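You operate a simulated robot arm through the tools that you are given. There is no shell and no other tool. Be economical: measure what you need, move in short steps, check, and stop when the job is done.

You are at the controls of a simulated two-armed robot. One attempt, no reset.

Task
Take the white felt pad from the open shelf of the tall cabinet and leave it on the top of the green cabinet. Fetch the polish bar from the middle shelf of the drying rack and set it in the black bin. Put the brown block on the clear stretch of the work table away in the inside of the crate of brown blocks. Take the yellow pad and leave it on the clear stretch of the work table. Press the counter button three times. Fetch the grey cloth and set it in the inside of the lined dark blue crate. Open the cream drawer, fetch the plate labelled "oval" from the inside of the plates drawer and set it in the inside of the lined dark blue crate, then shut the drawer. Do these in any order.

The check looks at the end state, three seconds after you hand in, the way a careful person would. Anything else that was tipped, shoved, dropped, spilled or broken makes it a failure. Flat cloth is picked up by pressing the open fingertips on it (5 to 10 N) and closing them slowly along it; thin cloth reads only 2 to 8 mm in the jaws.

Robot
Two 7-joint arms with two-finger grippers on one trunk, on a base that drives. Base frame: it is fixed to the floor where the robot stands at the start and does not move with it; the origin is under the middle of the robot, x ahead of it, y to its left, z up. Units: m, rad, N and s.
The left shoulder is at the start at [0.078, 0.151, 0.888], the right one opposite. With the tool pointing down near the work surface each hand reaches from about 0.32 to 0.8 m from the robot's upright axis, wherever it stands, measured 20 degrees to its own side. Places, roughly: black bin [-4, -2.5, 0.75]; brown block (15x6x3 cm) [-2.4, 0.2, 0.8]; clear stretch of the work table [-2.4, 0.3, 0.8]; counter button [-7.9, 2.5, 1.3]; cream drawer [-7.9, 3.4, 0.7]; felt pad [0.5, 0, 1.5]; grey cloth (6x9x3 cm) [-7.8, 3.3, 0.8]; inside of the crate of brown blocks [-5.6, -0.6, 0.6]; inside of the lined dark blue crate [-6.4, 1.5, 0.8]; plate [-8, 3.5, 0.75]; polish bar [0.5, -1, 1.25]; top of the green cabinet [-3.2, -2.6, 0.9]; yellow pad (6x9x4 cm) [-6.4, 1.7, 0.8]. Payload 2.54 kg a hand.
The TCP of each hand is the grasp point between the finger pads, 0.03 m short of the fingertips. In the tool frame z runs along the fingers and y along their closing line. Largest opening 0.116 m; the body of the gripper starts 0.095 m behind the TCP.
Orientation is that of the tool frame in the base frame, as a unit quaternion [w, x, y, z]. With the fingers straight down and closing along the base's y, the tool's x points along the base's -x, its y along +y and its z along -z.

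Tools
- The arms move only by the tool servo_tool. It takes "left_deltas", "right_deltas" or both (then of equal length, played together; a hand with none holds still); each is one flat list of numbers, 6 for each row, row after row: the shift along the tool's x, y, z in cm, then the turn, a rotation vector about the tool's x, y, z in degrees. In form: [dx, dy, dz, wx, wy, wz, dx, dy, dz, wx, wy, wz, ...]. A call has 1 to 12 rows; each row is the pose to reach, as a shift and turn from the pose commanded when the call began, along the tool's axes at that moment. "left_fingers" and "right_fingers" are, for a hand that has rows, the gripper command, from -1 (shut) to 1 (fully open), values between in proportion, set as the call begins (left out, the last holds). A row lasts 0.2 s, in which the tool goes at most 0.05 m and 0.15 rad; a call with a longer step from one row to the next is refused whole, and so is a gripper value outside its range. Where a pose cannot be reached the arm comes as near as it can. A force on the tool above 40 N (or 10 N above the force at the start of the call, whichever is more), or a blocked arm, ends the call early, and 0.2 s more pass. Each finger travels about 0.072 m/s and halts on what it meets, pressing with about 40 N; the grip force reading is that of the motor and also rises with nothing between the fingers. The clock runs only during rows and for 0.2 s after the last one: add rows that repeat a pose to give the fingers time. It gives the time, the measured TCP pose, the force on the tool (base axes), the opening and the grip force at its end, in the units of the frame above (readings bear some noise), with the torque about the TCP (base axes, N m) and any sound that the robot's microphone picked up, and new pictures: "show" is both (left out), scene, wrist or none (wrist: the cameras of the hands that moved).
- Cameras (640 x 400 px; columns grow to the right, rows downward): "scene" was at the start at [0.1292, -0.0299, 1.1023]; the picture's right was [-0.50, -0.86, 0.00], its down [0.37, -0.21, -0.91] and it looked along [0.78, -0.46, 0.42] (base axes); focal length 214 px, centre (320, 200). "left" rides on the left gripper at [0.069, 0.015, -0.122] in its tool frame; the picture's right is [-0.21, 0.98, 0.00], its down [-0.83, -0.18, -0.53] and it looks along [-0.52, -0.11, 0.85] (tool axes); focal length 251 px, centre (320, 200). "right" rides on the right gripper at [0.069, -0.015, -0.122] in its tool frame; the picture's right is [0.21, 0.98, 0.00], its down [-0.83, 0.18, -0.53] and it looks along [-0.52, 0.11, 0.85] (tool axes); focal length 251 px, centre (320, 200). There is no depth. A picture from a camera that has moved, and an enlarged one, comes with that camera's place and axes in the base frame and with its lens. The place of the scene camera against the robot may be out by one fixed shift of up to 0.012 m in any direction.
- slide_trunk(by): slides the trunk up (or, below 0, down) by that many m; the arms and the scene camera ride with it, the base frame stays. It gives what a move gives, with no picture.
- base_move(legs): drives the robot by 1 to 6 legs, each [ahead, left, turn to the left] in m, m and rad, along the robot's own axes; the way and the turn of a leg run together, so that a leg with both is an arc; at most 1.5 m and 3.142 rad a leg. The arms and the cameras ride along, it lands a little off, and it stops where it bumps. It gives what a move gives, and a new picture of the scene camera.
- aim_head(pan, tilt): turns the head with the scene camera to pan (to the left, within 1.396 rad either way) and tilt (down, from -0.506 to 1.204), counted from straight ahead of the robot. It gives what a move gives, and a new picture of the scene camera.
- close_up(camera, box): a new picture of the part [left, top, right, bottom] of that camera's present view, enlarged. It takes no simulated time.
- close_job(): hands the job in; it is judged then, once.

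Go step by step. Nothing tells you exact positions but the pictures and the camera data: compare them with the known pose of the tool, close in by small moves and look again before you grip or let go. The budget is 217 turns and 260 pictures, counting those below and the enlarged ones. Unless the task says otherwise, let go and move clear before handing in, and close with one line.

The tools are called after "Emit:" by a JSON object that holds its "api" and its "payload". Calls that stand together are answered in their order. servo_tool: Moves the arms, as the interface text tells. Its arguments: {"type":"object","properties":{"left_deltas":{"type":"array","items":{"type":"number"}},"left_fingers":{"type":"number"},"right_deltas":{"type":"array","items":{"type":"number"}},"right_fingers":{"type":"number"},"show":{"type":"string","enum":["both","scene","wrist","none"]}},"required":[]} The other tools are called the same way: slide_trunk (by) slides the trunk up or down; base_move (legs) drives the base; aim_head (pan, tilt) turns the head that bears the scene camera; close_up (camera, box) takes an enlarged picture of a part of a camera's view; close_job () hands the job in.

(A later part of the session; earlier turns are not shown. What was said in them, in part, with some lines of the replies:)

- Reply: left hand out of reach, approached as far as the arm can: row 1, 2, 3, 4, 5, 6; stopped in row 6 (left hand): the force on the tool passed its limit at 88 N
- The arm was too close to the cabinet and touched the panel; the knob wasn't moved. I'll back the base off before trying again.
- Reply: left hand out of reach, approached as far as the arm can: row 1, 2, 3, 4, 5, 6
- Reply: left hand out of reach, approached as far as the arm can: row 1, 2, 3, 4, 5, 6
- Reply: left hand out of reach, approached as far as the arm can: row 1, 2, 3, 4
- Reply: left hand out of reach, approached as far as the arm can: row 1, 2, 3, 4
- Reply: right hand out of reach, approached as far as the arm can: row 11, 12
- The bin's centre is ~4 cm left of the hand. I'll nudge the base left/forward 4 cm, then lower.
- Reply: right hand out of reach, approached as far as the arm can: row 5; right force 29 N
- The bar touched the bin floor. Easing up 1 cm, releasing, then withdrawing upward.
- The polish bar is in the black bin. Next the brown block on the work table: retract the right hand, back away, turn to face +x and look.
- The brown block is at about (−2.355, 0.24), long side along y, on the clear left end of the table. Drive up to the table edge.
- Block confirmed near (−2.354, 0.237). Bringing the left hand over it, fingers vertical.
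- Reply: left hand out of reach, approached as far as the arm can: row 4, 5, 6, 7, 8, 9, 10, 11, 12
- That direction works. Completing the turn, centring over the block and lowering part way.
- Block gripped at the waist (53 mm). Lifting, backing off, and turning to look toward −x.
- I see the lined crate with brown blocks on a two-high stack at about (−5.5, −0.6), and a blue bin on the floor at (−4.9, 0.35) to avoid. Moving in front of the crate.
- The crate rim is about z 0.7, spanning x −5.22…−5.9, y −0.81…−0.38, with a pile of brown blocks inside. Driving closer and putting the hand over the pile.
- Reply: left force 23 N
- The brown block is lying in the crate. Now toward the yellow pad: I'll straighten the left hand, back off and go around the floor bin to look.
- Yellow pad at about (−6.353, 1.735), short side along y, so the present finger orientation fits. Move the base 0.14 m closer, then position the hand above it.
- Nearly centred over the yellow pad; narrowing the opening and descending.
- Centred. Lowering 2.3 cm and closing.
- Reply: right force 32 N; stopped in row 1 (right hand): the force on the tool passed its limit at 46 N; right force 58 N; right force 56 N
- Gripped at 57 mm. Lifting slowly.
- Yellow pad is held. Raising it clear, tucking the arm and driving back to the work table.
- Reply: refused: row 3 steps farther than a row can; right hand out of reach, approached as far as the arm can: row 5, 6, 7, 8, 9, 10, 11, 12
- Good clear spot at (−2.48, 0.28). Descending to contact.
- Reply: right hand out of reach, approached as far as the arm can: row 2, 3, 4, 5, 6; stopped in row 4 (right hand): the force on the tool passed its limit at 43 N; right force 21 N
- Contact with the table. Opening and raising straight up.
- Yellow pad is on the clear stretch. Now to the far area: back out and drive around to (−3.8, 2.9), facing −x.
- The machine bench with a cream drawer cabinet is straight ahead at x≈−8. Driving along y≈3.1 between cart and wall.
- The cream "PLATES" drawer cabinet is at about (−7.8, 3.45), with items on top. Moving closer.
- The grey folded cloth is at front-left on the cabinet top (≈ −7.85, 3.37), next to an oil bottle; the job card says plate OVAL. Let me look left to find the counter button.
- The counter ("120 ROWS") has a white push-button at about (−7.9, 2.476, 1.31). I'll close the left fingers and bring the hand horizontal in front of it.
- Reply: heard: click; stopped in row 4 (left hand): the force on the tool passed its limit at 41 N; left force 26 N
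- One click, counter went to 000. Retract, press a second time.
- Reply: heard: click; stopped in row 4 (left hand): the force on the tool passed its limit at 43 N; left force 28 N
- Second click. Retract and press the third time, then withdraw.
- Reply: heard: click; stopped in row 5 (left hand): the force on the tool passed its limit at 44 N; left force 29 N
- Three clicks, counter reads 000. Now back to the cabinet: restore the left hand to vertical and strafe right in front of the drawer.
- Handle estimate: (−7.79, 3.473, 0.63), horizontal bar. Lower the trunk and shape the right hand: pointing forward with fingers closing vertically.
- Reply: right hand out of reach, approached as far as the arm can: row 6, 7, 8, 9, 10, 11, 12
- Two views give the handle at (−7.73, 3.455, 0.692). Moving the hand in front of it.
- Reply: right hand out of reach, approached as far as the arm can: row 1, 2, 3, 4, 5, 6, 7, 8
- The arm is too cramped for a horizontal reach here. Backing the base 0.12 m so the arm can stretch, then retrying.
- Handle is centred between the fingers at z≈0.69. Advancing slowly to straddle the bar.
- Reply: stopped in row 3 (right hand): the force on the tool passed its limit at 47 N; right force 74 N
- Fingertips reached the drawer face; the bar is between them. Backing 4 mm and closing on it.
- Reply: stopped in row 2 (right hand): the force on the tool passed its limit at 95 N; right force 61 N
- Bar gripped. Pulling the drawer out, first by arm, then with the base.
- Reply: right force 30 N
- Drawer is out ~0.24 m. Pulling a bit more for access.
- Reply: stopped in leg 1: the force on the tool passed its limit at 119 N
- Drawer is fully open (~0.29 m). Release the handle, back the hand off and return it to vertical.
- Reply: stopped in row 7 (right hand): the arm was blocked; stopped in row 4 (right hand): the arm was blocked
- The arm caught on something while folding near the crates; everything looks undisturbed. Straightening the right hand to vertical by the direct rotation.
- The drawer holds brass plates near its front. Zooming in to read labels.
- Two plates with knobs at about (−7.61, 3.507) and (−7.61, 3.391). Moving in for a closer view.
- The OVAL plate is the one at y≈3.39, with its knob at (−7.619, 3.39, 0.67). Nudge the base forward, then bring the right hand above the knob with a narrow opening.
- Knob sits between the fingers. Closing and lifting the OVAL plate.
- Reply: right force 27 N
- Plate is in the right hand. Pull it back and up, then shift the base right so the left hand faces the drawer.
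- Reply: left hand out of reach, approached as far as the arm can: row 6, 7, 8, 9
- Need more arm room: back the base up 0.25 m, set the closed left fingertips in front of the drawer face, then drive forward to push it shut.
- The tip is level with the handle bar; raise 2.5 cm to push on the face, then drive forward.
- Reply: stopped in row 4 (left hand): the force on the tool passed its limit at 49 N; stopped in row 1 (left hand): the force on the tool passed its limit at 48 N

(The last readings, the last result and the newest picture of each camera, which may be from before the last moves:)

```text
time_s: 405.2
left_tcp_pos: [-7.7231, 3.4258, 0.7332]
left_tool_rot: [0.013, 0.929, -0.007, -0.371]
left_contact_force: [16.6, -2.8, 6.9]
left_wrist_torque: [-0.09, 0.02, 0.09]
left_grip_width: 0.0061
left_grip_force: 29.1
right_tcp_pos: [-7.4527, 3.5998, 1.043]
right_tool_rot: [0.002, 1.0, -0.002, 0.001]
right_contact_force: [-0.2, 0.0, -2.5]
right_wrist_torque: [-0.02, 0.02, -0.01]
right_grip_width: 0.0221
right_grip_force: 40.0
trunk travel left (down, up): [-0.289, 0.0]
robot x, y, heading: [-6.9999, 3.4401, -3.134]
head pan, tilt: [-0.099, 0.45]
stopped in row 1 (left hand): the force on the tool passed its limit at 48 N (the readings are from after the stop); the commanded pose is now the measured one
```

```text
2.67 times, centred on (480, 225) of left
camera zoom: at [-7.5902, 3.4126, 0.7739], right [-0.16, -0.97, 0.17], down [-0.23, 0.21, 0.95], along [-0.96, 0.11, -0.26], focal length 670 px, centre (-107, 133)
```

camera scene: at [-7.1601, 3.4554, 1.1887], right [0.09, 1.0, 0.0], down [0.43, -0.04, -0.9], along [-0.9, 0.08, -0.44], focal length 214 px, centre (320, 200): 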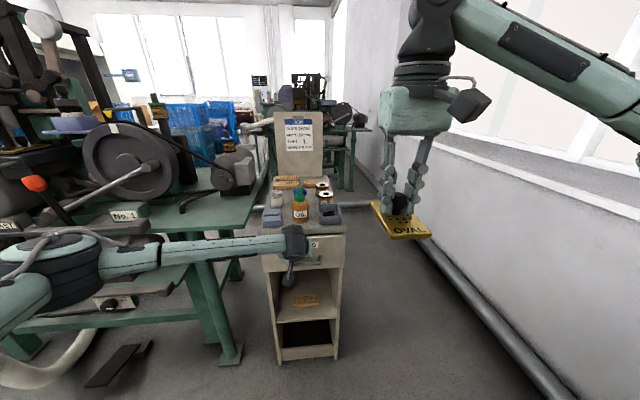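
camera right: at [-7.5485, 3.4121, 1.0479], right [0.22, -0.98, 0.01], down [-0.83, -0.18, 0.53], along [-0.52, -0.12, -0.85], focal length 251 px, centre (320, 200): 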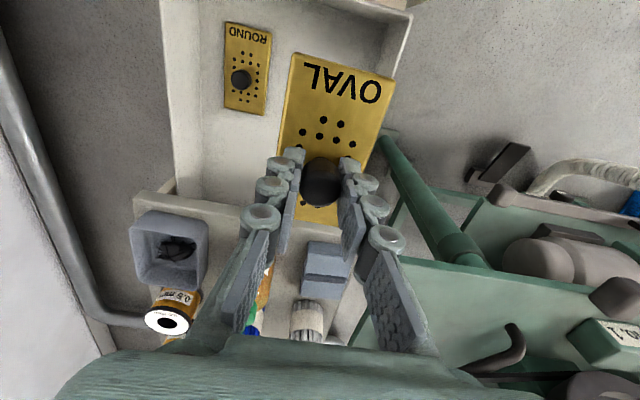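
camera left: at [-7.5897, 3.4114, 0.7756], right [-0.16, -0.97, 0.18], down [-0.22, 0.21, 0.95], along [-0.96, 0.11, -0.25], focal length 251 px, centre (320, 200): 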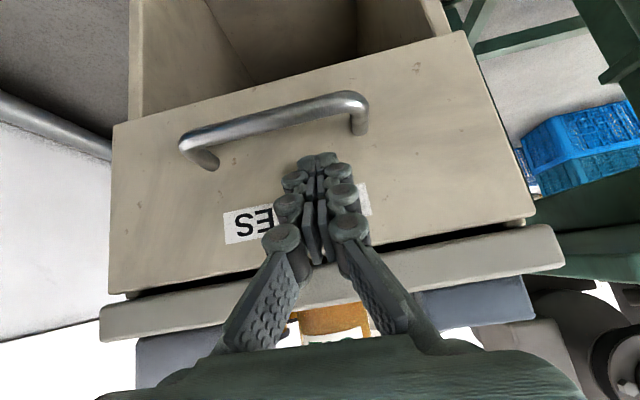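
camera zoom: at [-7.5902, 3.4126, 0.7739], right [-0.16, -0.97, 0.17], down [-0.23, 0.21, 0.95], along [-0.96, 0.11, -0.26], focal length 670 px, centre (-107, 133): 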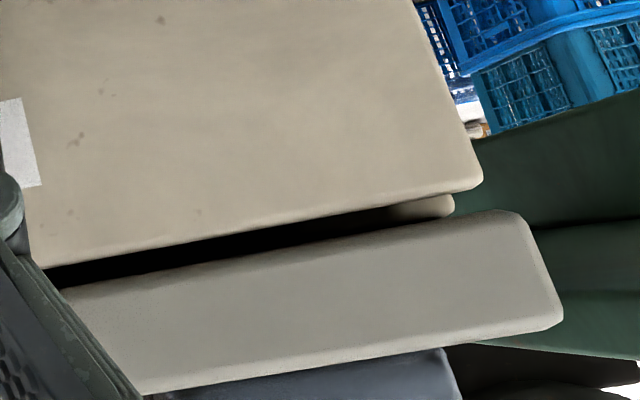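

Drawer is shut (no give under push). Retreat the left hand, raise it to vertical and approach the cloth.

Emit:
{"api": "servo_tool", "payload": {"left_deltas": [2.8, 0, -2.8, 0, 0, 0, 5.7, 0, -5.7, 0, 0, 0, 2.9, 0, -8.5, 0, 7.5, 0, 0, 0, -11.4, 0, 15, 0, -2.8, 0, -14.2, 0, 22.5, 0, -5.6, 0, -17, 0, 30, 0, -8.4, 0, -19.8, 0, 37.5, 0, -11.2, 0, -22.6, 0, 45, 0, -11.2, 0, -22.6, 0, 45, 0], "left_fingers": 0.55, "show": "none"}}

Emit:
{"api": "base_move", "payload": {"legs": [[0.1, 0, 0]]}}

Emit:
{"api": "servo_tool", "payload": {"left_deltas": [0, 0, 0, 0, 0, 0], "show": "wrist"}}

```text
time_s: 407.2
left_tcp_pos: [-7.6499, 3.4318, 0.9704]
left_tool_rot: [0.014, 1.0, -0.002, 0.011]
left_contact_force: [0.0, 0.1, 0.9]
left_wrist_torque: [0.0, -0.02, -0.02]
left_grip_width: 0.09
left_grip_force: 0.2
right_tcp_pos: [-7.4529, 3.6008, 1.043]
right_tool_rot: [0.003, 1.0, -0.002, 0.002]
right_contact_force: [0.4, 0.1, -2.5]
right_wrist_torque: [0.0, 0.0, 0.02]
right_grip_width: 0.0221
right_grip_force: 40.0
trunk travel left (down, up): [-0.289, 0.0]
robot x, y, heading: [-6.9973, 3.4377, -3.126]
head pan, tilt: [-0.099, 0.45]
```

```text
time_s: 408.3
left_tcp_pos: [-7.7505, 3.4296, 0.969]
left_tool_rot: [0.014, 1.0, 0.001, 0.012]
left_contact_force: [-1.0, -0.1, -1.0]
left_wrist_torque: [-0.03, 0.01, -0.01]
left_grip_width: 0.0898
left_grip_force: 0.0
right_tcp_pos: [-7.5552, 3.5967, 1.0435]
right_tool_rot: [0.003, 1.0, 0.0, 0.001]
right_contact_force: [-0.1, 0.4, -2.4]
right_wrist_torque: [-0.03, 0.0, 0.0]
right_grip_width: 0.0217
right_grip_force: 40.4
trunk travel left (down, up): [-0.289, 0.0]
robot x, y, heading: [-7.102, 3.4416, -3.129]
head pan, tilt: [-0.099, 0.45]
camera scene: at [-7.26, 3.4533, 1.1886], right [0.09, 1.0, 0.0], down [0.43, -0.04, -0.9], along [-0.9, 0.08, -0.44], focal length 214 px, centre (320, 200)
```

scene: 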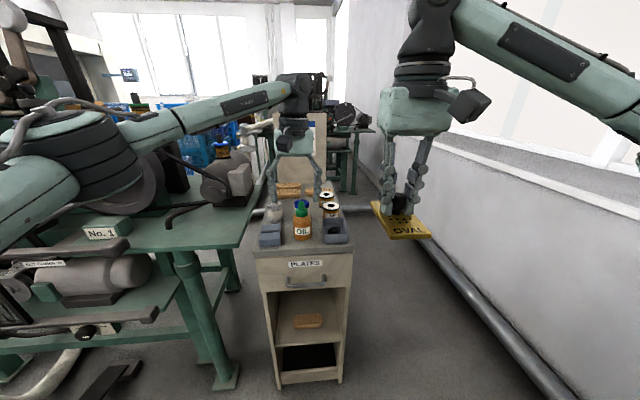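

```text
time_s: 408.7
left_tcp_pos: [-7.751, 3.4286, 0.9698]
left_tool_rot: [0.014, 1.0, 0.0, 0.012]
left_contact_force: [-0.8, -0.4, 0.1]
left_wrist_torque: [0.0, -0.01, 0.01]
left_grip_width: 0.09
left_grip_force: 0.1
right_tcp_pos: [-7.554, 3.5971, 1.0432]
right_tool_rot: [0.002, 1.0, 0.0, 0.002]
right_contact_force: [-1.2, 0.4, -1.7]
right_wrist_torque: [-0.02, 0.02, 0.04]
right_grip_width: 0.0221
right_grip_force: 40.1
trunk travel left (down, up): [-0.289, 0.0]
robot x, y, heading: [-7.0979, 3.437, -3.132]
head pan, tilt: [-0.099, 0.45]
camera left: at [-7.6852, 3.4184, 1.0933], right [-0.21, -0.98, 0.02], down [-0.84, 0.2, 0.51], along [-0.5, 0.09, -0.86], focal length 251 px, centre (320, 200)
```

left: 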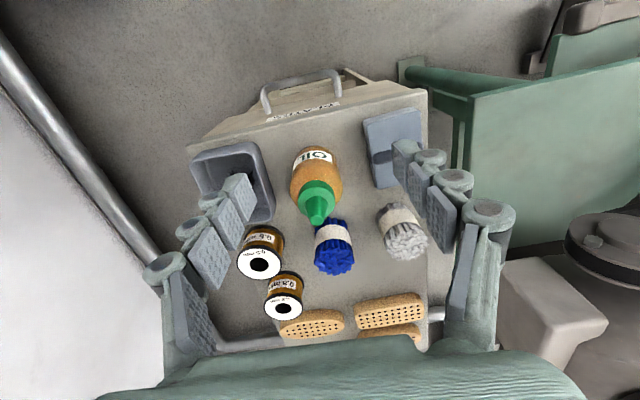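

Cloth is at (−7.809, 3.343), long side along x, with ~3.5 cm to the bottle. Positioning above it with a narrower opening.

Emit:
{"api": "servo_tool", "payload": {"left_deltas": [-1.4, 2.2, 0, 0, 0, 0, -2.8, 4.4, 0, 0, 0, 0, -4.2, 6.6, 0, 0, 0, 0, -5.4, 8.6, 0, 0, 0, 0, -5.4, 8.6, 4, 0, 0, 0, -5.4, 8.6, 8, 0, 0, 0, -5.4, 8.6, 10, 0, 0, 0, -5.4, 8.6, 10, 0, 0, 0], "left_fingers": 0.38, "show": "wrist"}}

```text
time_s: 410.5
left_tcp_pos: [-7.8018, 3.3421, 0.8727]
left_tool_rot: [0.014, 1.0, 0.0, 0.012]
left_contact_force: [-0.7, 0.0, 0.4]
left_wrist_torque: [0.0, -0.01, -0.02]
left_grip_width: 0.08
left_grip_force: 0.1
right_tcp_pos: [-7.5535, 3.598, 1.0445]
right_tool_rot: [0.002, 1.0, -0.001, 0.001]
right_contact_force: [0.0, 0.6, -2.7]
right_wrist_torque: [-0.01, -0.01, 0.01]
right_grip_width: 0.0221
right_grip_force: 40.2
trunk travel left (down, up): [-0.289, 0.0]
robot x, y, heading: [-7.1008, 3.4397, -3.131]
head pan, tilt: [-0.099, 0.45]
camera left: at [-7.7362, 3.3312, 0.9958], right [-0.21, -0.98, 0.02], down [-0.84, 0.2, 0.51], along [-0.5, 0.09, -0.86], focal length 251 px, centre (320, 200)
```

left: 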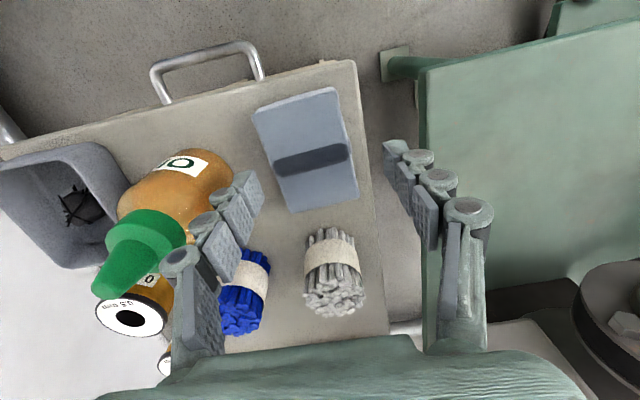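

Emit:
{"api": "servo_tool", "payload": {"left_deltas": [0, -0.3, 1, 0, 0, 0, 0, -0.3, 2.5, 0, 0, 0, 0, -0.3, 4, 0, 0, 0, 0, -0.3, 4.6, 0, 0, 0, 0, -0.3, 5.1, 0, 0, 0], "left_fingers": 0.33, "show": "wrist"}}

```text
time_s: 411.7
left_tcp_pos: [-7.8002, 3.343, 0.8231]
left_tool_rot: [0.013, 1.0, 0.0, 0.009]
left_contact_force: [-4.7, 3.5, 15.2]
left_wrist_torque: [0.76, 0.25, 0.17]
left_grip_width: 0.0854
left_grip_force: 5.9
right_tcp_pos: [-7.553, 3.5983, 1.0455]
right_tool_rot: [0.003, 1.0, 0.0, 0.001]
right_contact_force: [-0.4, 0.3, -1.8]
right_wrist_torque: [0.03, 0.0, -0.02]
right_grip_width: 0.0217
right_grip_force: 39.8
trunk travel left (down, up): [-0.289, 0.0]
robot x, y, heading: [-7.1004, 3.4406, -3.134]
head pan, tilt: [-0.099, 0.45]
camera left: at [-7.7344, 3.3318, 0.9463], right [-0.21, -0.98, 0.02], down [-0.84, 0.19, 0.51], along [-0.51, 0.09, -0.86], focal length 251 px, centre (320, 200)
```

left: 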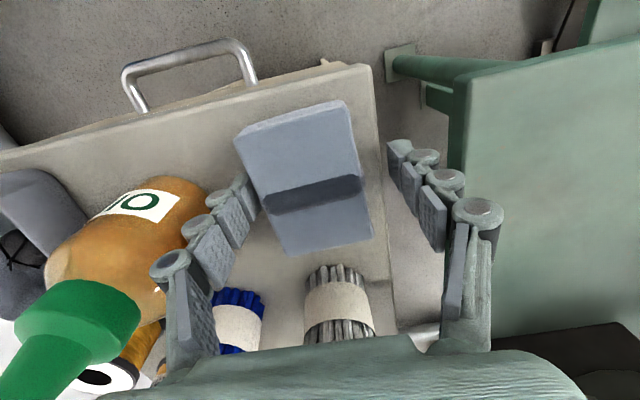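

Only the finger over the cabinet touches down (the other is past the cabinet's edge). Raise 5 mm and close.

Emit:
{"api": "servo_tool", "payload": {"left_deltas": [0, 0, -0.7, 0, 0, 0, 0, 0, -0.7, 0, 0, 0], "show": "none"}}

Emit:
{"api": "servo_tool", "payload": {"left_deltas": [0, 0, 0, 0, 0, 0, 0, 0, 0, 0, 0, 0, 0, 0, 0, 0, 0, 0, 0, 0, 0, 0, 0, 0], "left_fingers": -1, "show": "wrist"}}

```text
time_s: 412.3
left_tcp_pos: [-7.8002, 3.3401, 0.8253]
left_tool_rot: [0.015, 1.0, 0.0, 0.012]
left_contact_force: [-0.5, 0.1, 5.2]
left_wrist_torque: [0.23, 0.07, 0.03]
left_grip_width: 0.0792
left_grip_force: 1.0
right_tcp_pos: [-7.5529, 3.5972, 1.0432]
right_tool_rot: [0.003, 1.0, 0.0, 0.001]
right_contact_force: [0.1, 0.1, -1.7]
right_wrist_torque: [-0.01, 0.01, -0.04]
right_grip_width: 0.0217
right_grip_force: 39.8
trunk travel left (down, up): [-0.289, 0.0]
robot x, y, heading: [-7.1002, 3.4443, -3.129]
head pan, tilt: [-0.099, 0.45]
```

```text
time_s: 413.3
left_tcp_pos: [-7.7996, 3.3436, 0.8287]
left_tool_rot: [0.013, 1.0, 0.0, 0.01]
left_contact_force: [-0.5, 11.2, 19.6]
left_wrist_torque: [0.82, -0.06, 0.09]
left_grip_width: 0.0588
left_grip_force: 40.0
right_tcp_pos: [-7.5516, 3.5991, 1.0441]
right_tool_rot: [0.003, 1.0, 0.001, 0.0]
right_contact_force: [-0.4, 0.1, -2.6]
right_wrist_torque: [0.02, 0.02, -0.01]
right_grip_width: 0.022
right_grip_force: 40.1
trunk travel left (down, up): [-0.289, 0.0]
robot x, y, heading: [-7.0983, 3.4388, -3.131]
head pan, tilt: [-0.099, 0.45]
camera left: at [-7.7337, 3.3328, 0.953], right [-0.21, -0.98, 0.02], down [-0.84, 0.2, 0.51], along [-0.51, 0.09, -0.86], focal length 251 px, centre (320, 200)
```

left: 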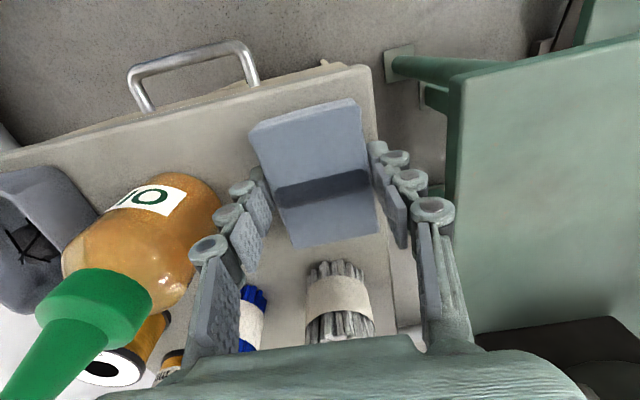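

Gripped at 59 mm. Lifting straight up.

Emit:
{"api": "servo_tool", "payload": {"left_deltas": [0, 0, -1.5, 0, 0, 0, 0, 0, -4, 0, 0, 0, 0, 0, -8, 0, 0, 0, 0, 0, -12, 0, 0, 0, 0, 0, -17, 0, 0, 0, 0, 0, -22, 0, 0, 0], "show": "both"}}

```text
time_s: 414.7
left_tcp_pos: [-7.8049, 3.345, 1.0479]
left_tool_rot: [0.016, 1.0, 0.0, 0.011]
left_contact_force: [1.2, -0.6, 0.3]
left_wrist_torque: [0.0, 0.03, 0.01]
left_grip_width: 0.0588
left_grip_force: 40.1
right_tcp_pos: [-7.5529, 3.5985, 1.0436]
right_tool_rot: [0.003, 1.0, 0.0, 0.001]
right_contact_force: [0.7, 0.3, -2.2]
right_wrist_torque: [0.03, 0.01, -0.01]
right_grip_width: 0.0222
right_grip_force: 40.0
trunk travel left (down, up): [-0.289, 0.0]
robot x, y, heading: [-7.1039, 3.4419, -3.125]
head pan, tilt: [-0.099, 0.45]
camera scene: at [-7.2586, 3.4542, 1.1889], right [0.09, 1.0, 0.0], down [0.43, -0.04, -0.9], along [-0.9, 0.08, -0.43], focal length 214 px, centre (320, 200)
camera left: at [-7.7398, 3.3341, 1.1708], right [-0.21, -0.98, 0.02], down [-0.84, 0.2, 0.51], along [-0.5, 0.09, -0.86], focal length 251 px, centre (320, 200)
```

scene: 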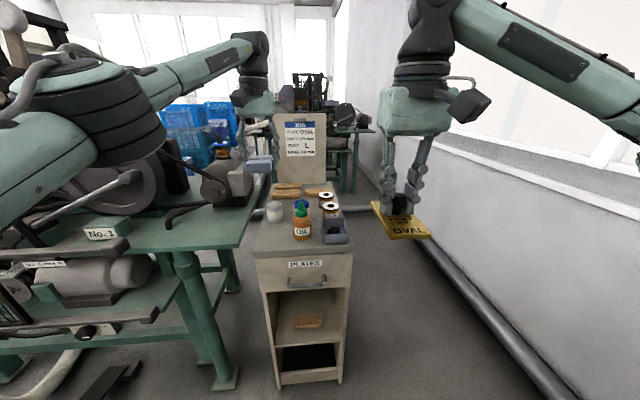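
left: 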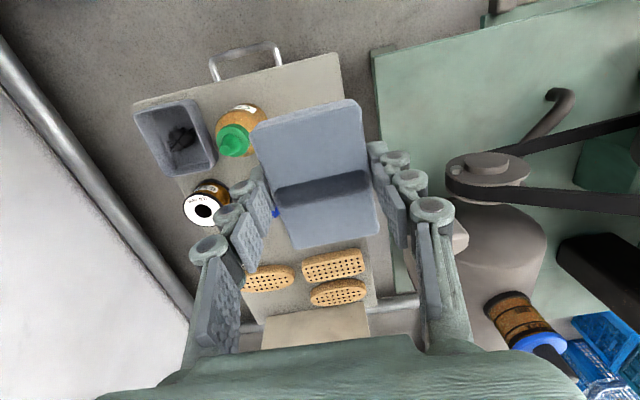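

Cloth is held, everything else stands undisturbed and the drawer is closed. Tuck the left hand and drive to the +y side of the lined crate.

Emit:
{"api": "servo_tool", "payload": {"left_deltas": [0, 0, -2, 0, 0, 0, 4, 0, -4, 0, 0, 0, 8, 1, -4, 0, 0, 0, 12, 2, -4, 0, 0, 0, 16, 3, -4, 0, 0, 0, 20, 4, -4, 0, 0, 0, 24, 5, -4, 0, 0, 0], "show": "none"}}

Emit:
{"api": "base_move", "payload": {"legs": [[-0.62, 0, 0], [0, 0, 1.56]]}}

Emit:
{"api": "aim_head", "payload": {"pan": 0, "tilt": 0.5}}

```text
time_s: 416.3
left_tcp_pos: [-7.5643, 3.2971, 1.0931]
left_tool_rot: [0.013, 1.0, 0.001, 0.012]
left_contact_force: [0.6, 0.1, -0.9]
left_wrist_torque: [-0.03, 0.01, 0.03]
left_grip_width: 0.0586
left_grip_force: 39.7
left hand out of reach, approached as far as the arm can: row 1
right_tcp_pos: [-7.5535, 3.597, 1.0428]
right_tool_rot: [0.003, 1.0, 0.0, 0.001]
right_contact_force: [-0.4, -0.5, -2.8]
right_wrist_torque: [-0.02, 0.01, 0.0]
right_grip_width: 0.0221
right_grip_force: 40.2
trunk travel left (down, up): [-0.289, 0.0]
robot x, y, heading: [-7.1009, 3.4377, -3.128]
head pan, tilt: [-0.099, 0.45]
```

```text
time_s: 423.8
left_tcp_pos: [-6.3221, 2.9898, 1.0939]
left_tool_rot: [0.001, 0.69, 0.723, 0.019]
left_contact_force: [0.7, -0.2, -0.5]
left_wrist_torque: [-0.03, 0.0, -0.02]
left_grip_width: 0.0585
left_grip_force: 39.1
right_tcp_pos: [-6.6203, 2.9872, 1.0431]
right_tool_rot: [0.001, 0.691, 0.723, 0.003]
right_contact_force: [0.8, -0.6, -2.4]
right_wrist_torque: [-0.01, 0.02, -0.02]
right_grip_width: 0.0219
right_grip_force: 40.0
trunk travel left (down, up): [-0.289, 0.0]
robot x, y, heading: [-6.4834, 3.4485, -1.515]
head pan, tilt: [-0.099, 0.45]
camera scene: at [-6.4837, 3.2941, 1.1888], right [-1.0, 0.04, 0.0], down [0.02, 0.43, -0.9], along [-0.04, -0.9, -0.44], focal length 214 px, centre (320, 200)
```

scene: 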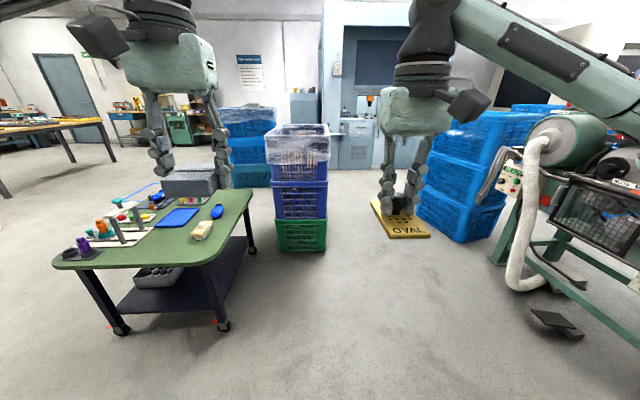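

```text
time_s: 424.5
left_tcp_pos: [-6.3207, 2.9894, 1.0953]
left_tool_rot: [0.002, 0.691, 0.723, 0.018]
left_contact_force: [-0.1, 0.9, -0.7]
left_wrist_torque: [0.01, 0.0, 0.04]
left_grip_width: 0.0585
left_grip_force: 39.9
right_tcp_pos: [-6.6207, 2.9871, 1.0431]
right_tool_rot: [0.001, 0.691, 0.723, 0.002]
right_contact_force: [-0.6, 0.0, -1.8]
right_wrist_torque: [0.0, 0.0, 0.01]
right_grip_width: 0.0222
right_grip_force: 39.6
trunk travel left (down, up): [-0.289, 0.0]
robot x, y, heading: [-6.4854, 3.4477, -1.515]
head pan, tilt: [0.0, 0.499]
camera scene: at [-6.4747, 3.2951, 1.1843], right [-1.0, -0.06, 0.0], down [-0.03, 0.48, -0.88], along [0.05, -0.88, -0.48], focal length 214 px, centre (320, 200)
```

scene: 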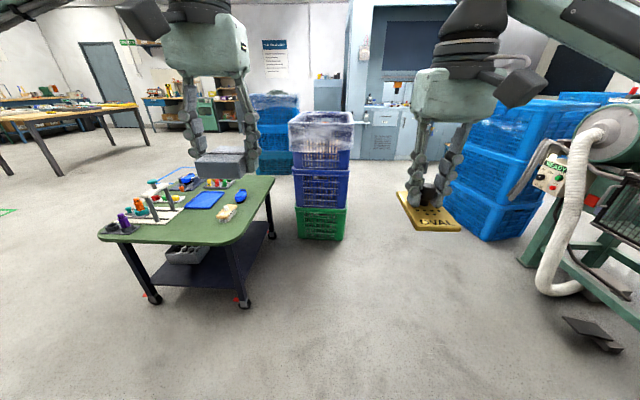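

Emit:
{"api": "base_move", "payload": {"legs": [[0, -0.05, -0.056], [1.05, 0, 0]]}}

Emit:
{"api": "servo_tool", "payload": {"right_deltas": [0, 0, 0, 0, 0, 0], "show": "wrist"}}

```text
time_s: 430.8
left_tcp_pos: [-6.379, 1.9109, 1.0935]
left_tool_rot: [0.002, 0.704, 0.71, 0.017]
left_contact_force: [-1.1, 0.5, -1.0]
left_wrist_torque: [0.05, 0.02, -0.02]
left_grip_width: 0.0586
left_grip_force: 39.7
right_tcp_pos: [-6.6791, 1.9188, 1.0429]
right_tool_rot: [0.001, 0.705, 0.71, 0.002]
right_contact_force: [0.0, 0.4, -2.1]
right_wrist_torque: [-0.01, -0.02, 0.01]
right_grip_width: 0.022
right_grip_force: 39.8
trunk travel left (down, up): [-0.289, 0.0]
robot x, y, heading: [-6.5254, 2.3769, -1.553]
head pan, tilt: [0.0, 0.499]
camera scene: at [-6.5212, 2.2216, 1.1843], right [-1.0, -0.02, 0.0], down [-0.01, 0.48, -0.88], along [0.02, -0.88, -0.48], focal length 214 px, centre (320, 200)
```

scene: 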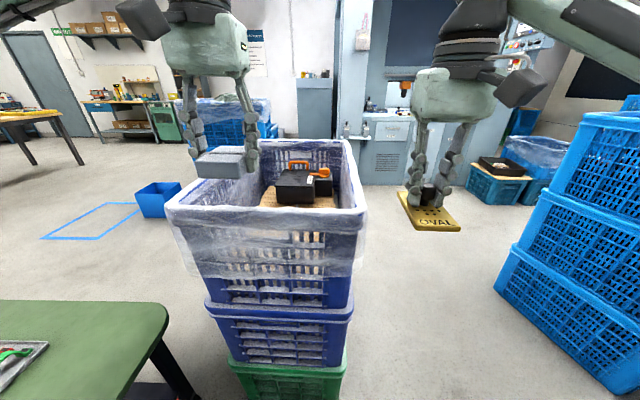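

```text
time_s: 431.2
left_tcp_pos: [-6.379, 1.9105, 1.0941]
left_tool_rot: [0.001, 0.705, 0.709, 0.018]
left_contact_force: [-0.8, -0.7, -0.6]
left_wrist_torque: [0.0, -0.02, 0.03]
left_grip_width: 0.0583
left_grip_force: 40.1
right_tcp_pos: [-6.6786, 1.9199, 1.0441]
right_tool_rot: [0.001, 0.705, 0.709, 0.001]
right_contact_force: [0.3, -0.1, -2.3]
right_wrist_torque: [-0.01, -0.01, 0.01]
right_grip_width: 0.0221
right_grip_force: 40.2
trunk travel left (down, up): [-0.289, 0.0]
robot x, y, heading: [-6.5196, 2.3785, -1.553]
head pan, tilt: [0.0, 0.499]
camera right: at [-6.6951, 1.9882, 1.1661], right [0.98, 0.22, 0.0], down [0.18, -0.83, 0.53], along [0.12, -0.52, -0.85], focal length 251 px, centre (320, 200)
```

right: 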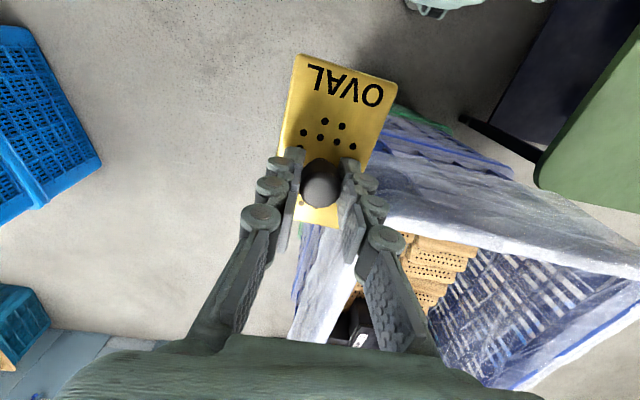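

Crate now in front (near rim y≈1.83, x −6.61…−6.17). Cloth first with the left hand onto the free wood at about (−6.33, 1.68): base 8 cm closer, then hand over the spot.

Emit:
{"api": "base_move", "payload": {"legs": [[0.08, 0, -0.015]]}}

Emit:
{"api": "servo_tool", "payload": {"left_deltas": [-3, 1, 0, 0, 0, 0, -6, 2, 0, 0, 0, 0, -9, 3.5, 0, 0, 0, 0, -12, 4.5, 1, 0, 0, 0, -15, 4.8, 2, 0, 0, 0, -15, 4.8, 2, 0, 0, 0], "show": "wrist"}}

```text
time_s: 432.2
left_tcp_pos: [-6.3848, 1.8298, 1.0935]
left_tool_rot: [0.002, 0.71, 0.704, 0.019]
left_contact_force: [-0.6, -0.5, -0.3]
left_wrist_torque: [0.05, -0.04, 0.01]
left_grip_width: 0.0586
left_grip_force: 39.8
right_tcp_pos: [-6.6846, 1.8421, 1.0431]
right_tool_rot: [0.001, 0.709, 0.705, 0.003]
right_contact_force: [0.2, -0.4, -2.7]
right_wrist_torque: [0.01, -0.03, 0.01]
right_grip_width: 0.0219
right_grip_force: 39.5
trunk travel left (down, up): [-0.289, 0.0]
robot x, y, heading: [-6.525, 2.2938, -1.567]
head pan, tilt: [0.0, 0.499]
camera scene: at [-6.5226, 2.142, 1.1842], right [-1.0, 0.0, 0.0], down [0.0, 0.48, -0.88], along [0.0, -0.88, -0.48], focal length 214 px, centre (320, 200)
```

scene: 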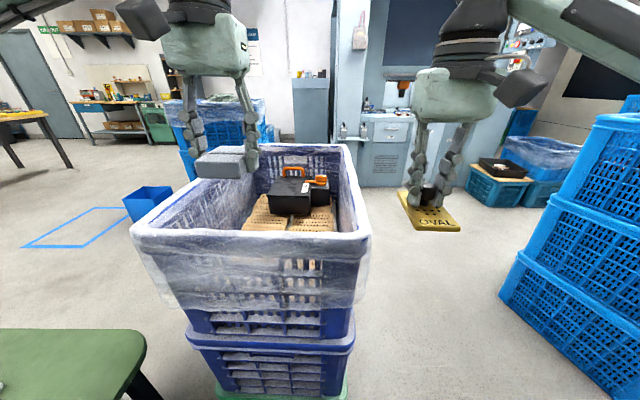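

```text
time_s: 433.6
left_tcp_pos: [-6.3366, 1.681, 1.0722]
left_tool_rot: [0.002, 0.709, 0.705, 0.018]
left_contact_force: [-0.7, 0.1, -1.7]
left_wrist_torque: [0.01, 0.01, 0.02]
left_grip_width: 0.0584
left_grip_force: 40.2
right_tcp_pos: [-6.6853, 1.8444, 1.0428]
right_tool_rot: [0.001, 0.71, 0.704, 0.002]
right_contact_force: [0.0, -0.1, -2.0]
right_wrist_torque: [-0.05, 0.0, 0.0]
right_grip_width: 0.0222
right_grip_force: 40.0
trunk travel left (down, up): [-0.289, 0.0]
robot x, y, heading: [-6.5257, 2.2933, -1.571]
head pan, tilt: [0.0, 0.499]
camera left: at [-6.3259, 1.7484, 1.1969], right [0.97, -0.22, 0.02], down [-0.2, -0.84, 0.51], along [-0.09, -0.5, -0.86], focal length 251 px, centre (320, 200)
```

left: 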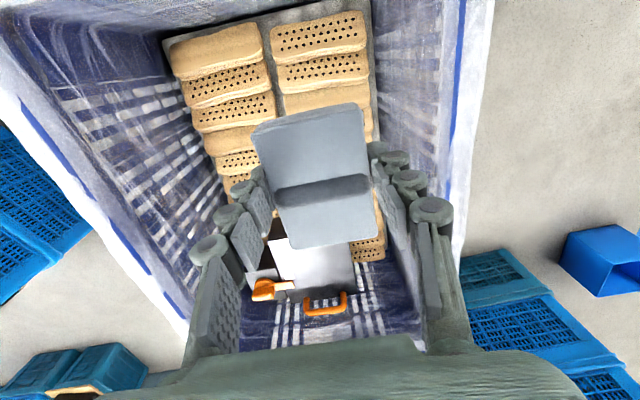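

Emit:
{"api": "servo_tool", "payload": {"left_deltas": [-1, 0, 4, 0, 0, 0, -2, 0, 8, 0, 0, 0, -2, 0, 12, 0, 0, 0, -2, 0, 16, 0, 0, 0, -2, 0, 20, 0, 0, 0, -2, 0, 24, 0, 0, 0, -2, 0, 26, 0, 0, 0, -2, 0, 26, 0, 0, 0], "show": "wrist"}}

```text
time_s: 435.4
left_tcp_pos: [-6.3278, 1.664, 0.8115]
left_tool_rot: [0.002, 0.709, 0.705, 0.017]
left_contact_force: [-0.1, 0.5, -0.2]
left_wrist_torque: [0.05, 0.03, 0.01]
left_grip_width: 0.0585
left_grip_force: 39.9
right_tcp_pos: [-6.6853, 1.8438, 1.043]
right_tool_rot: [0.001, 0.71, 0.705, 0.002]
right_contact_force: [-0.3, -0.5, -2.5]
right_wrist_torque: [-0.01, -0.01, 0.02]
right_grip_width: 0.0219
right_grip_force: 40.0
trunk travel left (down, up): [-0.289, 0.0]
robot x, y, heading: [-6.5252, 2.2933, -1.568]
head pan, tilt: [0.0, 0.499]
camera left: at [-6.3171, 1.7316, 0.9352], right [0.97, -0.22, 0.02], down [-0.2, -0.84, 0.51], along [-0.09, -0.5, -0.86], focal length 251 px, centre (320, 200)
```

left: 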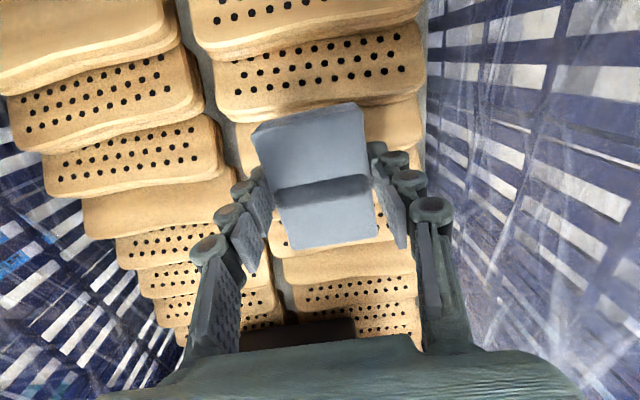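

Close to the wood. Lowering to contact and releasing.

Emit:
{"api": "servo_tool", "payload": {"left_deltas": [0, 0, 0.8, 0, 0, 0, 0, 0, 1.6, 0, 0, 0, 0, 0, 2.2, 0, 0, 0, 0, 0, 2.7, 0, 0, 0, 0, 0, 3.1, 0, 0, 0], "show": "none"}}

```text
time_s: 436.6
left_tcp_pos: [-6.3287, 1.6665, 0.7835]
left_tool_rot: [0.003, 0.71, 0.704, 0.017]
left_contact_force: [2.5, 1.9, 11.6]
left_wrist_torque: [0.17, 0.3, -0.01]
left_grip_width: 0.0585
left_grip_force: 40.5
right_tcp_pos: [-6.6846, 1.8433, 1.044]
right_tool_rot: [0.001, 0.709, 0.705, 0.002]
right_contact_force: [0.1, -1.1, -1.2]
right_wrist_torque: [0.01, 0.03, 0.05]
right_grip_width: 0.0219
right_grip_force: 39.5
trunk travel left (down, up): [-0.289, 0.0]
robot x, y, heading: [-6.5205, 2.2932, -1.569]
head pan, tilt: [0.0, 0.499]
```

Emit:
{"api": "servo_tool", "payload": {"left_deltas": [0, 0, 0, 0, 0, 0, 0, 0, 0, 0, 0, 0, 0, 0, -1, 0, 0, 0, 0, 0, -4, 0, 0, 0, 0, 0, -9, 0, 0, 0, 0, 0, -14, 0, 0, 0, 0, 0, -19, 0, 0, 0, 0, 0, -24, 0, 0, 0, 0, 0, -29, 0, 0, 0, 0, 0, -31, 0, 0, 0], "left_fingers": 0.5, "show": "wrist"}}

```text
time_s: 438.8
left_tcp_pos: [-6.3402, 1.658, 1.0922]
left_tool_rot: [0.002, 0.709, 0.705, 0.018]
left_contact_force: [0.3, 0.5, -0.8]
left_wrist_torque: [0.02, -0.03, -0.01]
left_grip_width: 0.0871
left_grip_force: 0.1
right_tcp_pos: [-6.6847, 1.8423, 1.0437]
right_tool_rot: [0.001, 0.71, 0.704, 0.003]
right_contact_force: [1.3, -0.1, -3.0]
right_wrist_torque: [-0.05, 0.03, 0.02]
right_grip_width: 0.0219
right_grip_force: 40.1
trunk travel left (down, up): [-0.289, 0.0]
robot x, y, heading: [-6.5255, 2.2922, -1.565]
head pan, tilt: [0.0, 0.499]
camera left: at [-6.3287, 1.7258, 1.2154], right [0.97, -0.22, 0.02], down [-0.2, -0.84, 0.51], along [-0.09, -0.5, -0.86], focal length 251 px, centre (320, 200)
```

left: 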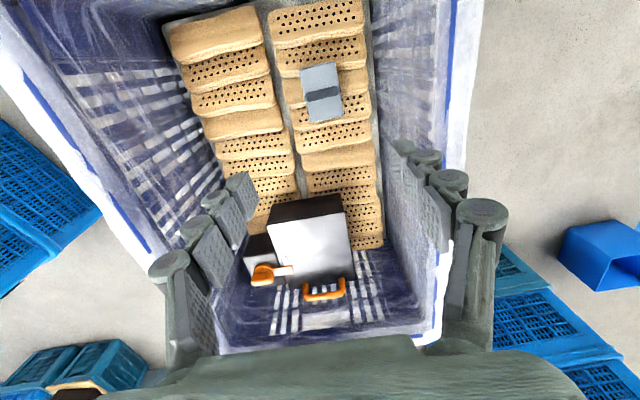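

Cloth rests on the wood. Move the left hand back, and bring the plate over the free left column at (−6.485, 1.65).

Emit:
{"api": "servo_tool", "payload": {"left_deltas": [4, 1, 0, 0, 0, 0, 8, 2, 0, 0, 0, 0, 12, 3, 0, 0, 0, 0, 16, 4, 0, 0, 0, 0, 20, 5, 0, 0, 0, 0, 20, 5, 0, 0, 0, 0, 20, 5, 0, 0, 0, 0, 20, 5, 0, 0, 0, 0, 20, 5, 0, 0, 0, 0, 20, 5, 0, 0, 0, 0, 20, 5, 0, 0, 0, 0], "right_deltas": [0, 0, 0, 0, 0, 0, 0, 0, 0, 0, 0, 0, 0, 0, 0, 0, 0, 0, 0, 0, 0, 0, 0, 0, -3.2, 3.3, 0, 0, 0, 0, -6.4, 6.6, 0, 0, 0, 0, -9.6, 10, 0, 0, 0, 0, -12.8, 13.3, 0, 0, 0, 0, -16, 16.6, 0, 0, 0, 0, -19, 20, 0, 0, 0, 0, -19, 20, 0, 0, 0, 0], "show": "wrist"}}

```text
time_s: 441.2
left_tcp_pos: [-6.2884, 1.8611, 1.0955]
left_tool_rot: [0.002, 0.709, 0.705, 0.017]
left_contact_force: [-0.4, 0.5, 0.1]
left_wrist_torque: [-0.05, -0.01, 0.02]
left_grip_width: 0.0872
left_grip_force: 0.0
right_tcp_pos: [-6.4855, 1.6532, 1.0411]
right_tool_rot: [0.002, 0.71, 0.705, 0.002]
right_contact_force: [-0.6, -0.4, -2.5]
right_wrist_torque: [-0.01, 0.0, 0.01]
right_grip_width: 0.0218
right_grip_force: 40.0
trunk travel left (down, up): [-0.289, 0.0]
robot x, y, heading: [-6.5239, 2.2968, -1.566]
head pan, tilt: [0.0, 0.499]
camera right: at [-6.5018, 1.7213, 1.1641], right [0.98, 0.21, 0.01], down [0.17, -0.83, 0.53], along [0.11, -0.52, -0.85], focal length 251 px, centre (320, 200)
camera left: at [-6.2774, 1.9279, 1.221], right [0.97, -0.22, 0.02], down [-0.2, -0.84, 0.51], along [-0.09, -0.5, -0.86], focal length 251 px, centre (320, 200)
```

right: 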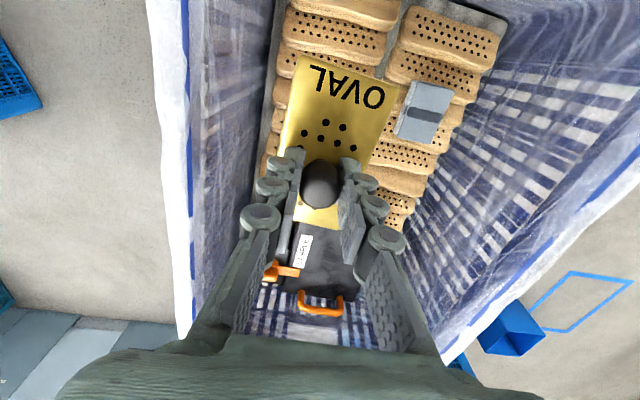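
left: 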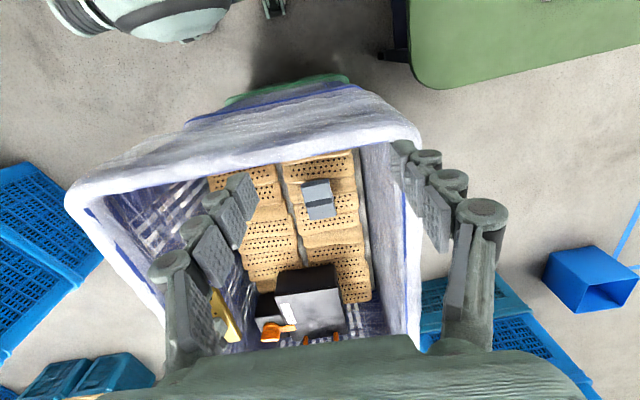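

Emit:
{"api": "servo_tool", "payload": {"right_deltas": [0, 0, 4, 0, 0, 0, 0, 0, 8, 0, 0, 0, 0, 0, 12, 0, 0, 0, 0, 0, 16, 0, 0, 0, 0, 0, 20, 0, 0, 0, 0, 0, 23, 0, 0, 0, 0, 0, 24, 0, 0, 0, 0, 0, 25, 0, 0, 0, 0, 0, 25.6, 0, 0, 0], "show": "wrist"}}

```text
time_s: 443.4
left_tcp_pos: [-6.2893, 1.8632, 1.0979]
left_tool_rot: [0.004, 0.709, 0.705, 0.016]
left_contact_force: [-0.4, 0.0, -0.6]
left_wrist_torque: [0.02, -0.01, -0.01]
left_grip_width: 0.0869
left_grip_force: 0.0
right_tcp_pos: [-6.4875, 1.6422, 0.8143]
right_tool_rot: [0.02, 0.712, 0.702, -0.01]
right_contact_force: [0.3, -0.4, -2.4]
right_wrist_torque: [0.01, -0.01, -0.01]
right_grip_width: 0.022
right_grip_force: 40.8
trunk travel left (down, up): [-0.289, 0.0]
robot x, y, heading: [-6.5255, 2.2961, -1.567]
head pan, tilt: [0.0, 0.499]
stopped in row 9 (right hand): the arm was blocked; the commanded pose is now the measured one
camera right: at [-6.5038, 1.7168, 0.9328], right [0.98, 0.2, 0.01], down [0.16, -0.8, 0.57], along [0.12, -0.56, -0.82], focal length 251 px, centre (320, 200)
```

right: 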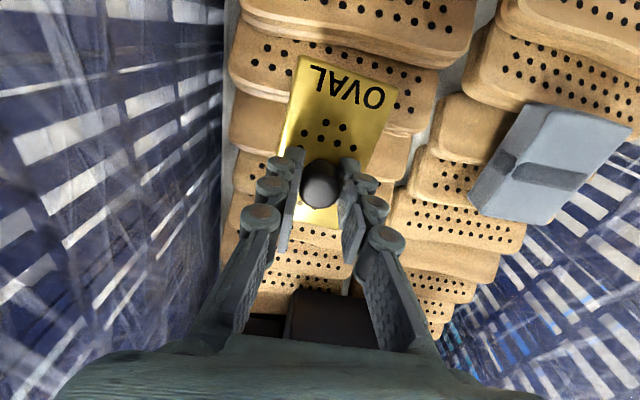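

The arm is blocked about 3.5 cm above the wood; check what it touches.

Emit:
{"api": "close_up", "payload": {"camera": "scene", "box": [120, 60, 560, 340]}}

```text
1.43 times, centred on (340, 200) of scene
camera zoom: at [-6.5238, 2.1464, 1.1831], right [-1.0, 0.0, 0.0], down [0.0, 0.47, -0.88], along [0.0, -0.88, -0.47], focal length 306 px, centre (291, 200)
```

zoom: 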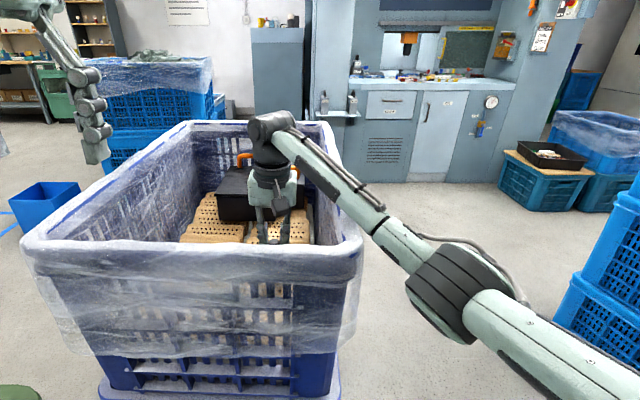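

The right forearm rests against the crate's −x rim. Raise, back the base 10 cm so the arm comes in straighter, and try again.

Emit:
{"api": "servo_tool", "payload": {"right_deltas": [0, 0, -4, 0, 1, 0, 0, 0, -8, 0, 2.4, 0, 0, 0, -12, 0, 2.4, 0, 0, 0, -16, 0, 2.4, 0, 0, 0, -20, 0, 2.4, 0, 0, 0, -24, 0, 2.4, 0], "show": "none"}}

Emit:
{"api": "base_move", "payload": {"legs": [[-0.1, 0, 0]]}}

Emit:
{"api": "servo_tool", "payload": {"right_deltas": [-3.5, 0, 0, 0, 0, 0, -7, 0.5, 0, 0, 0, 0, -10, 1, 0, 0, 0, 0, -10, 1, 4, 0, 0, 0, -10, 1, 8, 0, 0, 0, -10, 1, 12, 0, 0, 0, -10, 1, 16, 0, 0, 0, -10, 1, 18, 0, 0, 0, -10, 1, 18, 0, 0, 0], "show": "scene"}}

```text
time_s: 444.8
left_tcp_pos: [-6.2888, 1.8606, 1.0963]
left_tool_rot: [0.002, 0.71, 0.704, 0.018]
left_contact_force: [0.4, 0.4, -0.5]
left_wrist_torque: [-0.03, 0.0, -0.01]
left_grip_width: 0.0872
left_grip_force: 0.1
right_tcp_pos: [-6.4887, 1.6473, 1.0455]
right_tool_rot: [0.001, 0.713, 0.701, 0.008]
right_contact_force: [0.8, 0.1, -2.4]
right_wrist_torque: [-0.02, 0.0, 0.01]
right_grip_width: 0.022
right_grip_force: 39.6
trunk travel left (down, up): [-0.289, 0.0]
robot x, y, heading: [-6.5261, 2.2924, -1.569]
head pan, tilt: [0.0, 0.499]
```

```text
time_s: 446.0
left_tcp_pos: [-6.2888, 1.9572, 1.097]
left_tool_rot: [0.002, 0.71, 0.704, 0.017]
left_contact_force: [0.3, 0.6, 1.1]
left_wrist_torque: [-0.01, -0.01, 0.0]
left_grip_width: 0.0871
left_grip_force: 0.1
right_tcp_pos: [-6.4894, 1.7457, 1.0461]
right_tool_rot: [0.001, 0.712, 0.702, 0.008]
right_contact_force: [-0.8, 0.7, -1.4]
right_wrist_torque: [-0.07, -0.02, 0.01]
right_grip_width: 0.022
right_grip_force: 40.0
trunk travel left (down, up): [-0.289, 0.0]
robot x, y, heading: [-6.523, 2.3933, -1.569]
head pan, tilt: [0.0, 0.499]
camera scene: at [-6.5235, 2.24, 1.1845], right [-1.0, 0.0, 0.0], down [0.0, 0.48, -0.88], along [0.0, -0.88, -0.48], focal length 214 px, centre (320, 200)
```

scene: 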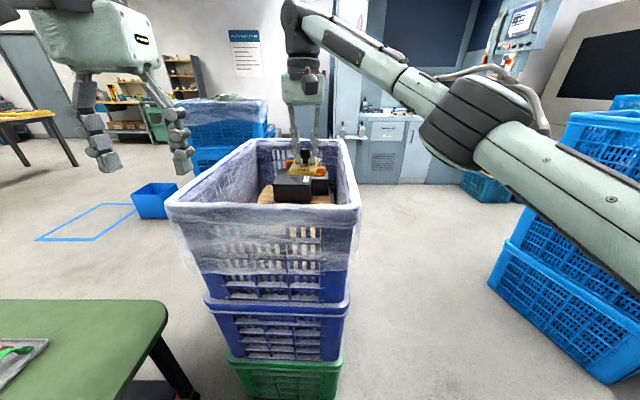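

```text
time_s: 448.0
left_tcp_pos: [-6.2893, 1.9549, 1.0966]
left_tool_rot: [0.002, 0.71, 0.704, 0.018]
left_contact_force: [-0.8, 0.2, -0.2]
left_wrist_torque: [0.03, 0.02, 0.01]
left_grip_width: 0.0867
left_grip_force: 0.0
right_tcp_pos: [-6.485, 1.6777, 0.8699]
right_tool_rot: [0.0, 0.712, 0.702, 0.009]
right_contact_force: [-0.1, -0.3, -2.8]
right_wrist_torque: [0.03, -0.03, 0.01]
right_grip_width: 0.022
right_grip_force: 40.0
right hand out of reach, approached as far as the arm can: row 2, 3, 4, 5, 6, 7, 8, 9
trunk travel left (down, up): [-0.289, 0.0]
robot x, y, heading: [-6.5238, 2.3925, -1.561]
head pan, tilt: [0.0, 0.499]
camera scene: at [-6.5233, 2.2389, 1.1843], right [-1.0, 0.0, 0.0], down [0.0, 0.48, -0.88], along [0.0, -0.88, -0.48], focal length 214 px, centre (320, 200)
```

scene: 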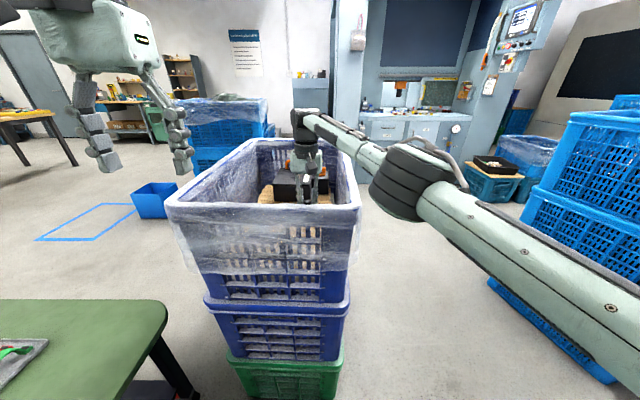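

Straighter now. Continue down.

Emit:
{"api": "servo_tool", "payload": {"right_deltas": [0, 0, 2, 0, 0, 0, 0, 0, 4, 0, 0, 0, 0, 0, 5.5, 0, 0, 0, 0, 0, 7, 0, 0, 0, 0, 0, 8, 0, 0, 0, 0, 0, 8.8, 0, 0, 0], "show": "wrist"}}

```text
time_s: 449.6
left_tcp_pos: [-6.2895, 1.9567, 1.0972]
left_tool_rot: [0.003, 0.71, 0.704, 0.018]
left_contact_force: [0.3, 0.4, 0.1]
left_wrist_torque: [-0.01, 0.02, -0.02]
left_grip_width: 0.0869
left_grip_force: 0.0
right_tcp_pos: [-6.4821, 1.6716, 0.7938]
right_tool_rot: [0.006, 0.711, 0.703, 0.002]
right_contact_force: [-1.9, 0.7, 17.8]
right_wrist_torque: [1.15, 0.36, 0.03]
right_grip_width: 0.0219
right_grip_force: 39.4
trunk travel left (down, up): [-0.289, 0.0]
robot x, y, heading: [-6.5259, 2.3938, -1.57]
head pan, tilt: [0.0, 0.499]
stopped in row 6 (right hand): the force on the tool passed its limit at 42 N (the readings are from after the stop); the commanded pose is now the measured one
camera right: at [-6.4983, 1.7425, 0.9153], right [0.98, 0.2, 0.01], down [0.16, -0.82, 0.54], along [0.12, -0.53, -0.84], focal length 251 px, centre (320, 200)
```

right: 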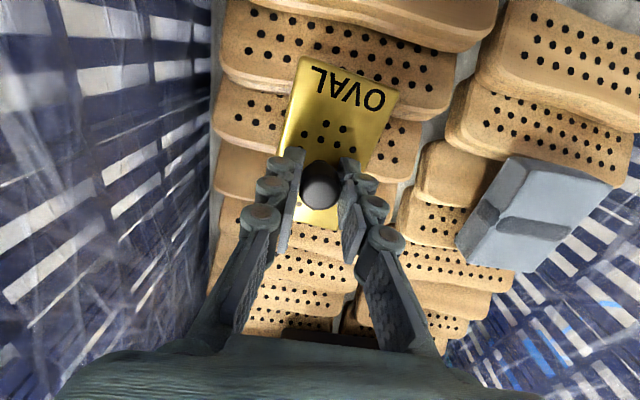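

The plate is touching the wood. Open slightly and lift off.

Emit:
{"api": "servo_tool", "payload": {"right_deltas": [0, 0, -0.2, 0, 0, 0, 0, 0, -0.2, 0, 0, 0, 0, 0, -1, 0, 0, 0, 0, 0, -4, 0, 0, 0, 0, 0, -8, 0, 0, 0, 0, 0, -12, 0, 0, 0, 0, 0, -16, 0, 0, 0, 0, 0, -20, 0, 0, 0, 0, 0, -24, 0, 0, 0, 0, 0, -28, 0, 0, 0], "right_fingers": -0.15, "show": "wrist"}}

```text
time_s: 451.8
left_tcp_pos: [-6.2885, 1.958, 1.0973]
left_tool_rot: [0.003, 0.71, 0.704, 0.016]
left_contact_force: [-0.2, 1.2, 0.5]
left_wrist_torque: [-0.13, 0.05, 0.0]
left_grip_width: 0.087
left_grip_force: 0.1
right_tcp_pos: [-6.4987, 1.7112, 1.0524]
right_tool_rot: [0.004, 0.712, 0.702, 0.003]
right_contact_force: [0.8, -0.1, -1.1]
right_wrist_torque: [-0.08, 0.03, 0.02]
right_grip_width: 0.0493
right_grip_force: 0.0
right hand out of reach, approached as far as the arm can: row 7, 8, 9, 10
trunk travel left (down, up): [-0.289, 0.0]
robot x, y, heading: [-6.5243, 2.3907, -1.568]
head pan, tilt: [0.0, 0.499]
camera right: at [-6.5135, 1.7799, 1.1754], right [0.98, 0.2, 0.01], down [0.17, -0.83, 0.54], along [0.12, -0.53, -0.84], focal length 251 px, centre (320, 200)
```

right: 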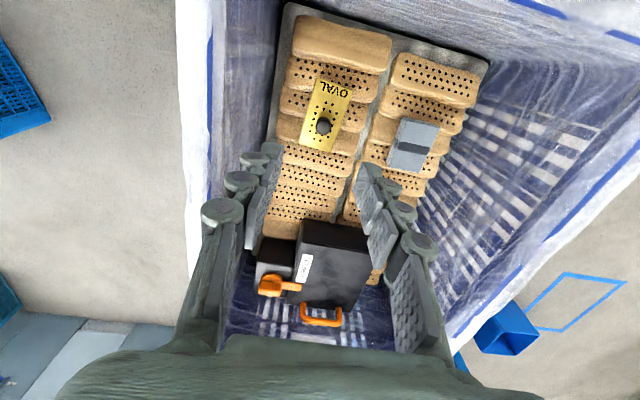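

Plate and cloth both lie inside the lined crate. Backing clear for a final look.

Emit:
{"api": "base_move", "payload": {"legs": [[-0.4, 0, 0]]}}

```text
time_s: 454.2
left_tcp_pos: [-6.2891, 2.3474, 1.0979]
left_tool_rot: [0.002, 0.707, 0.707, 0.019]
left_contact_force: [-0.9, -0.3, 0.4]
left_wrist_torque: [-0.04, 0.02, -0.02]
left_grip_width: 0.0869
left_grip_force: 0.0
right_tcp_pos: [-6.4958, 2.0997, 1.0509]
right_tool_rot: [0.005, 0.709, 0.705, 0.003]
right_contact_force: [-0.1, 1.4, 0.3]
right_wrist_torque: [-0.04, -0.02, 0.0]
right_grip_width: 0.0494
right_grip_force: 0.0
trunk travel left (down, up): [-0.289, 0.0]
robot x, y, heading: [-6.5269, 2.7841, -1.559]
head pan, tilt: [0.0, 0.499]
camera scene: at [-6.5249, 2.6298, 1.1845], right [-1.0, -0.01, 0.0], down [-0.01, 0.48, -0.88], along [0.01, -0.88, -0.48], focal length 214 px, centre (320, 200)
```

scene: 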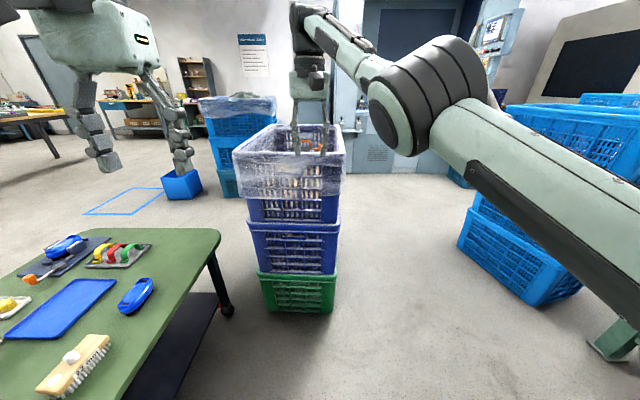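

The stack is in place, both hands are empty and clear, and every item is done. Handing in.

Emit:
{"api": "close_job", "payload": {}}

```text
The job is handed in.
```

All seven jobs are done and handed in: the white pad, polish bar, brown block, yellow pad, grey cloth and OVAL plate are all in their places, the counter button was pressed three times, and the drawer is shut. My arms or hand touched the oven panel, something near the teal crates, and the blue crate's rim along the way. The later pictures showed nothing moved.
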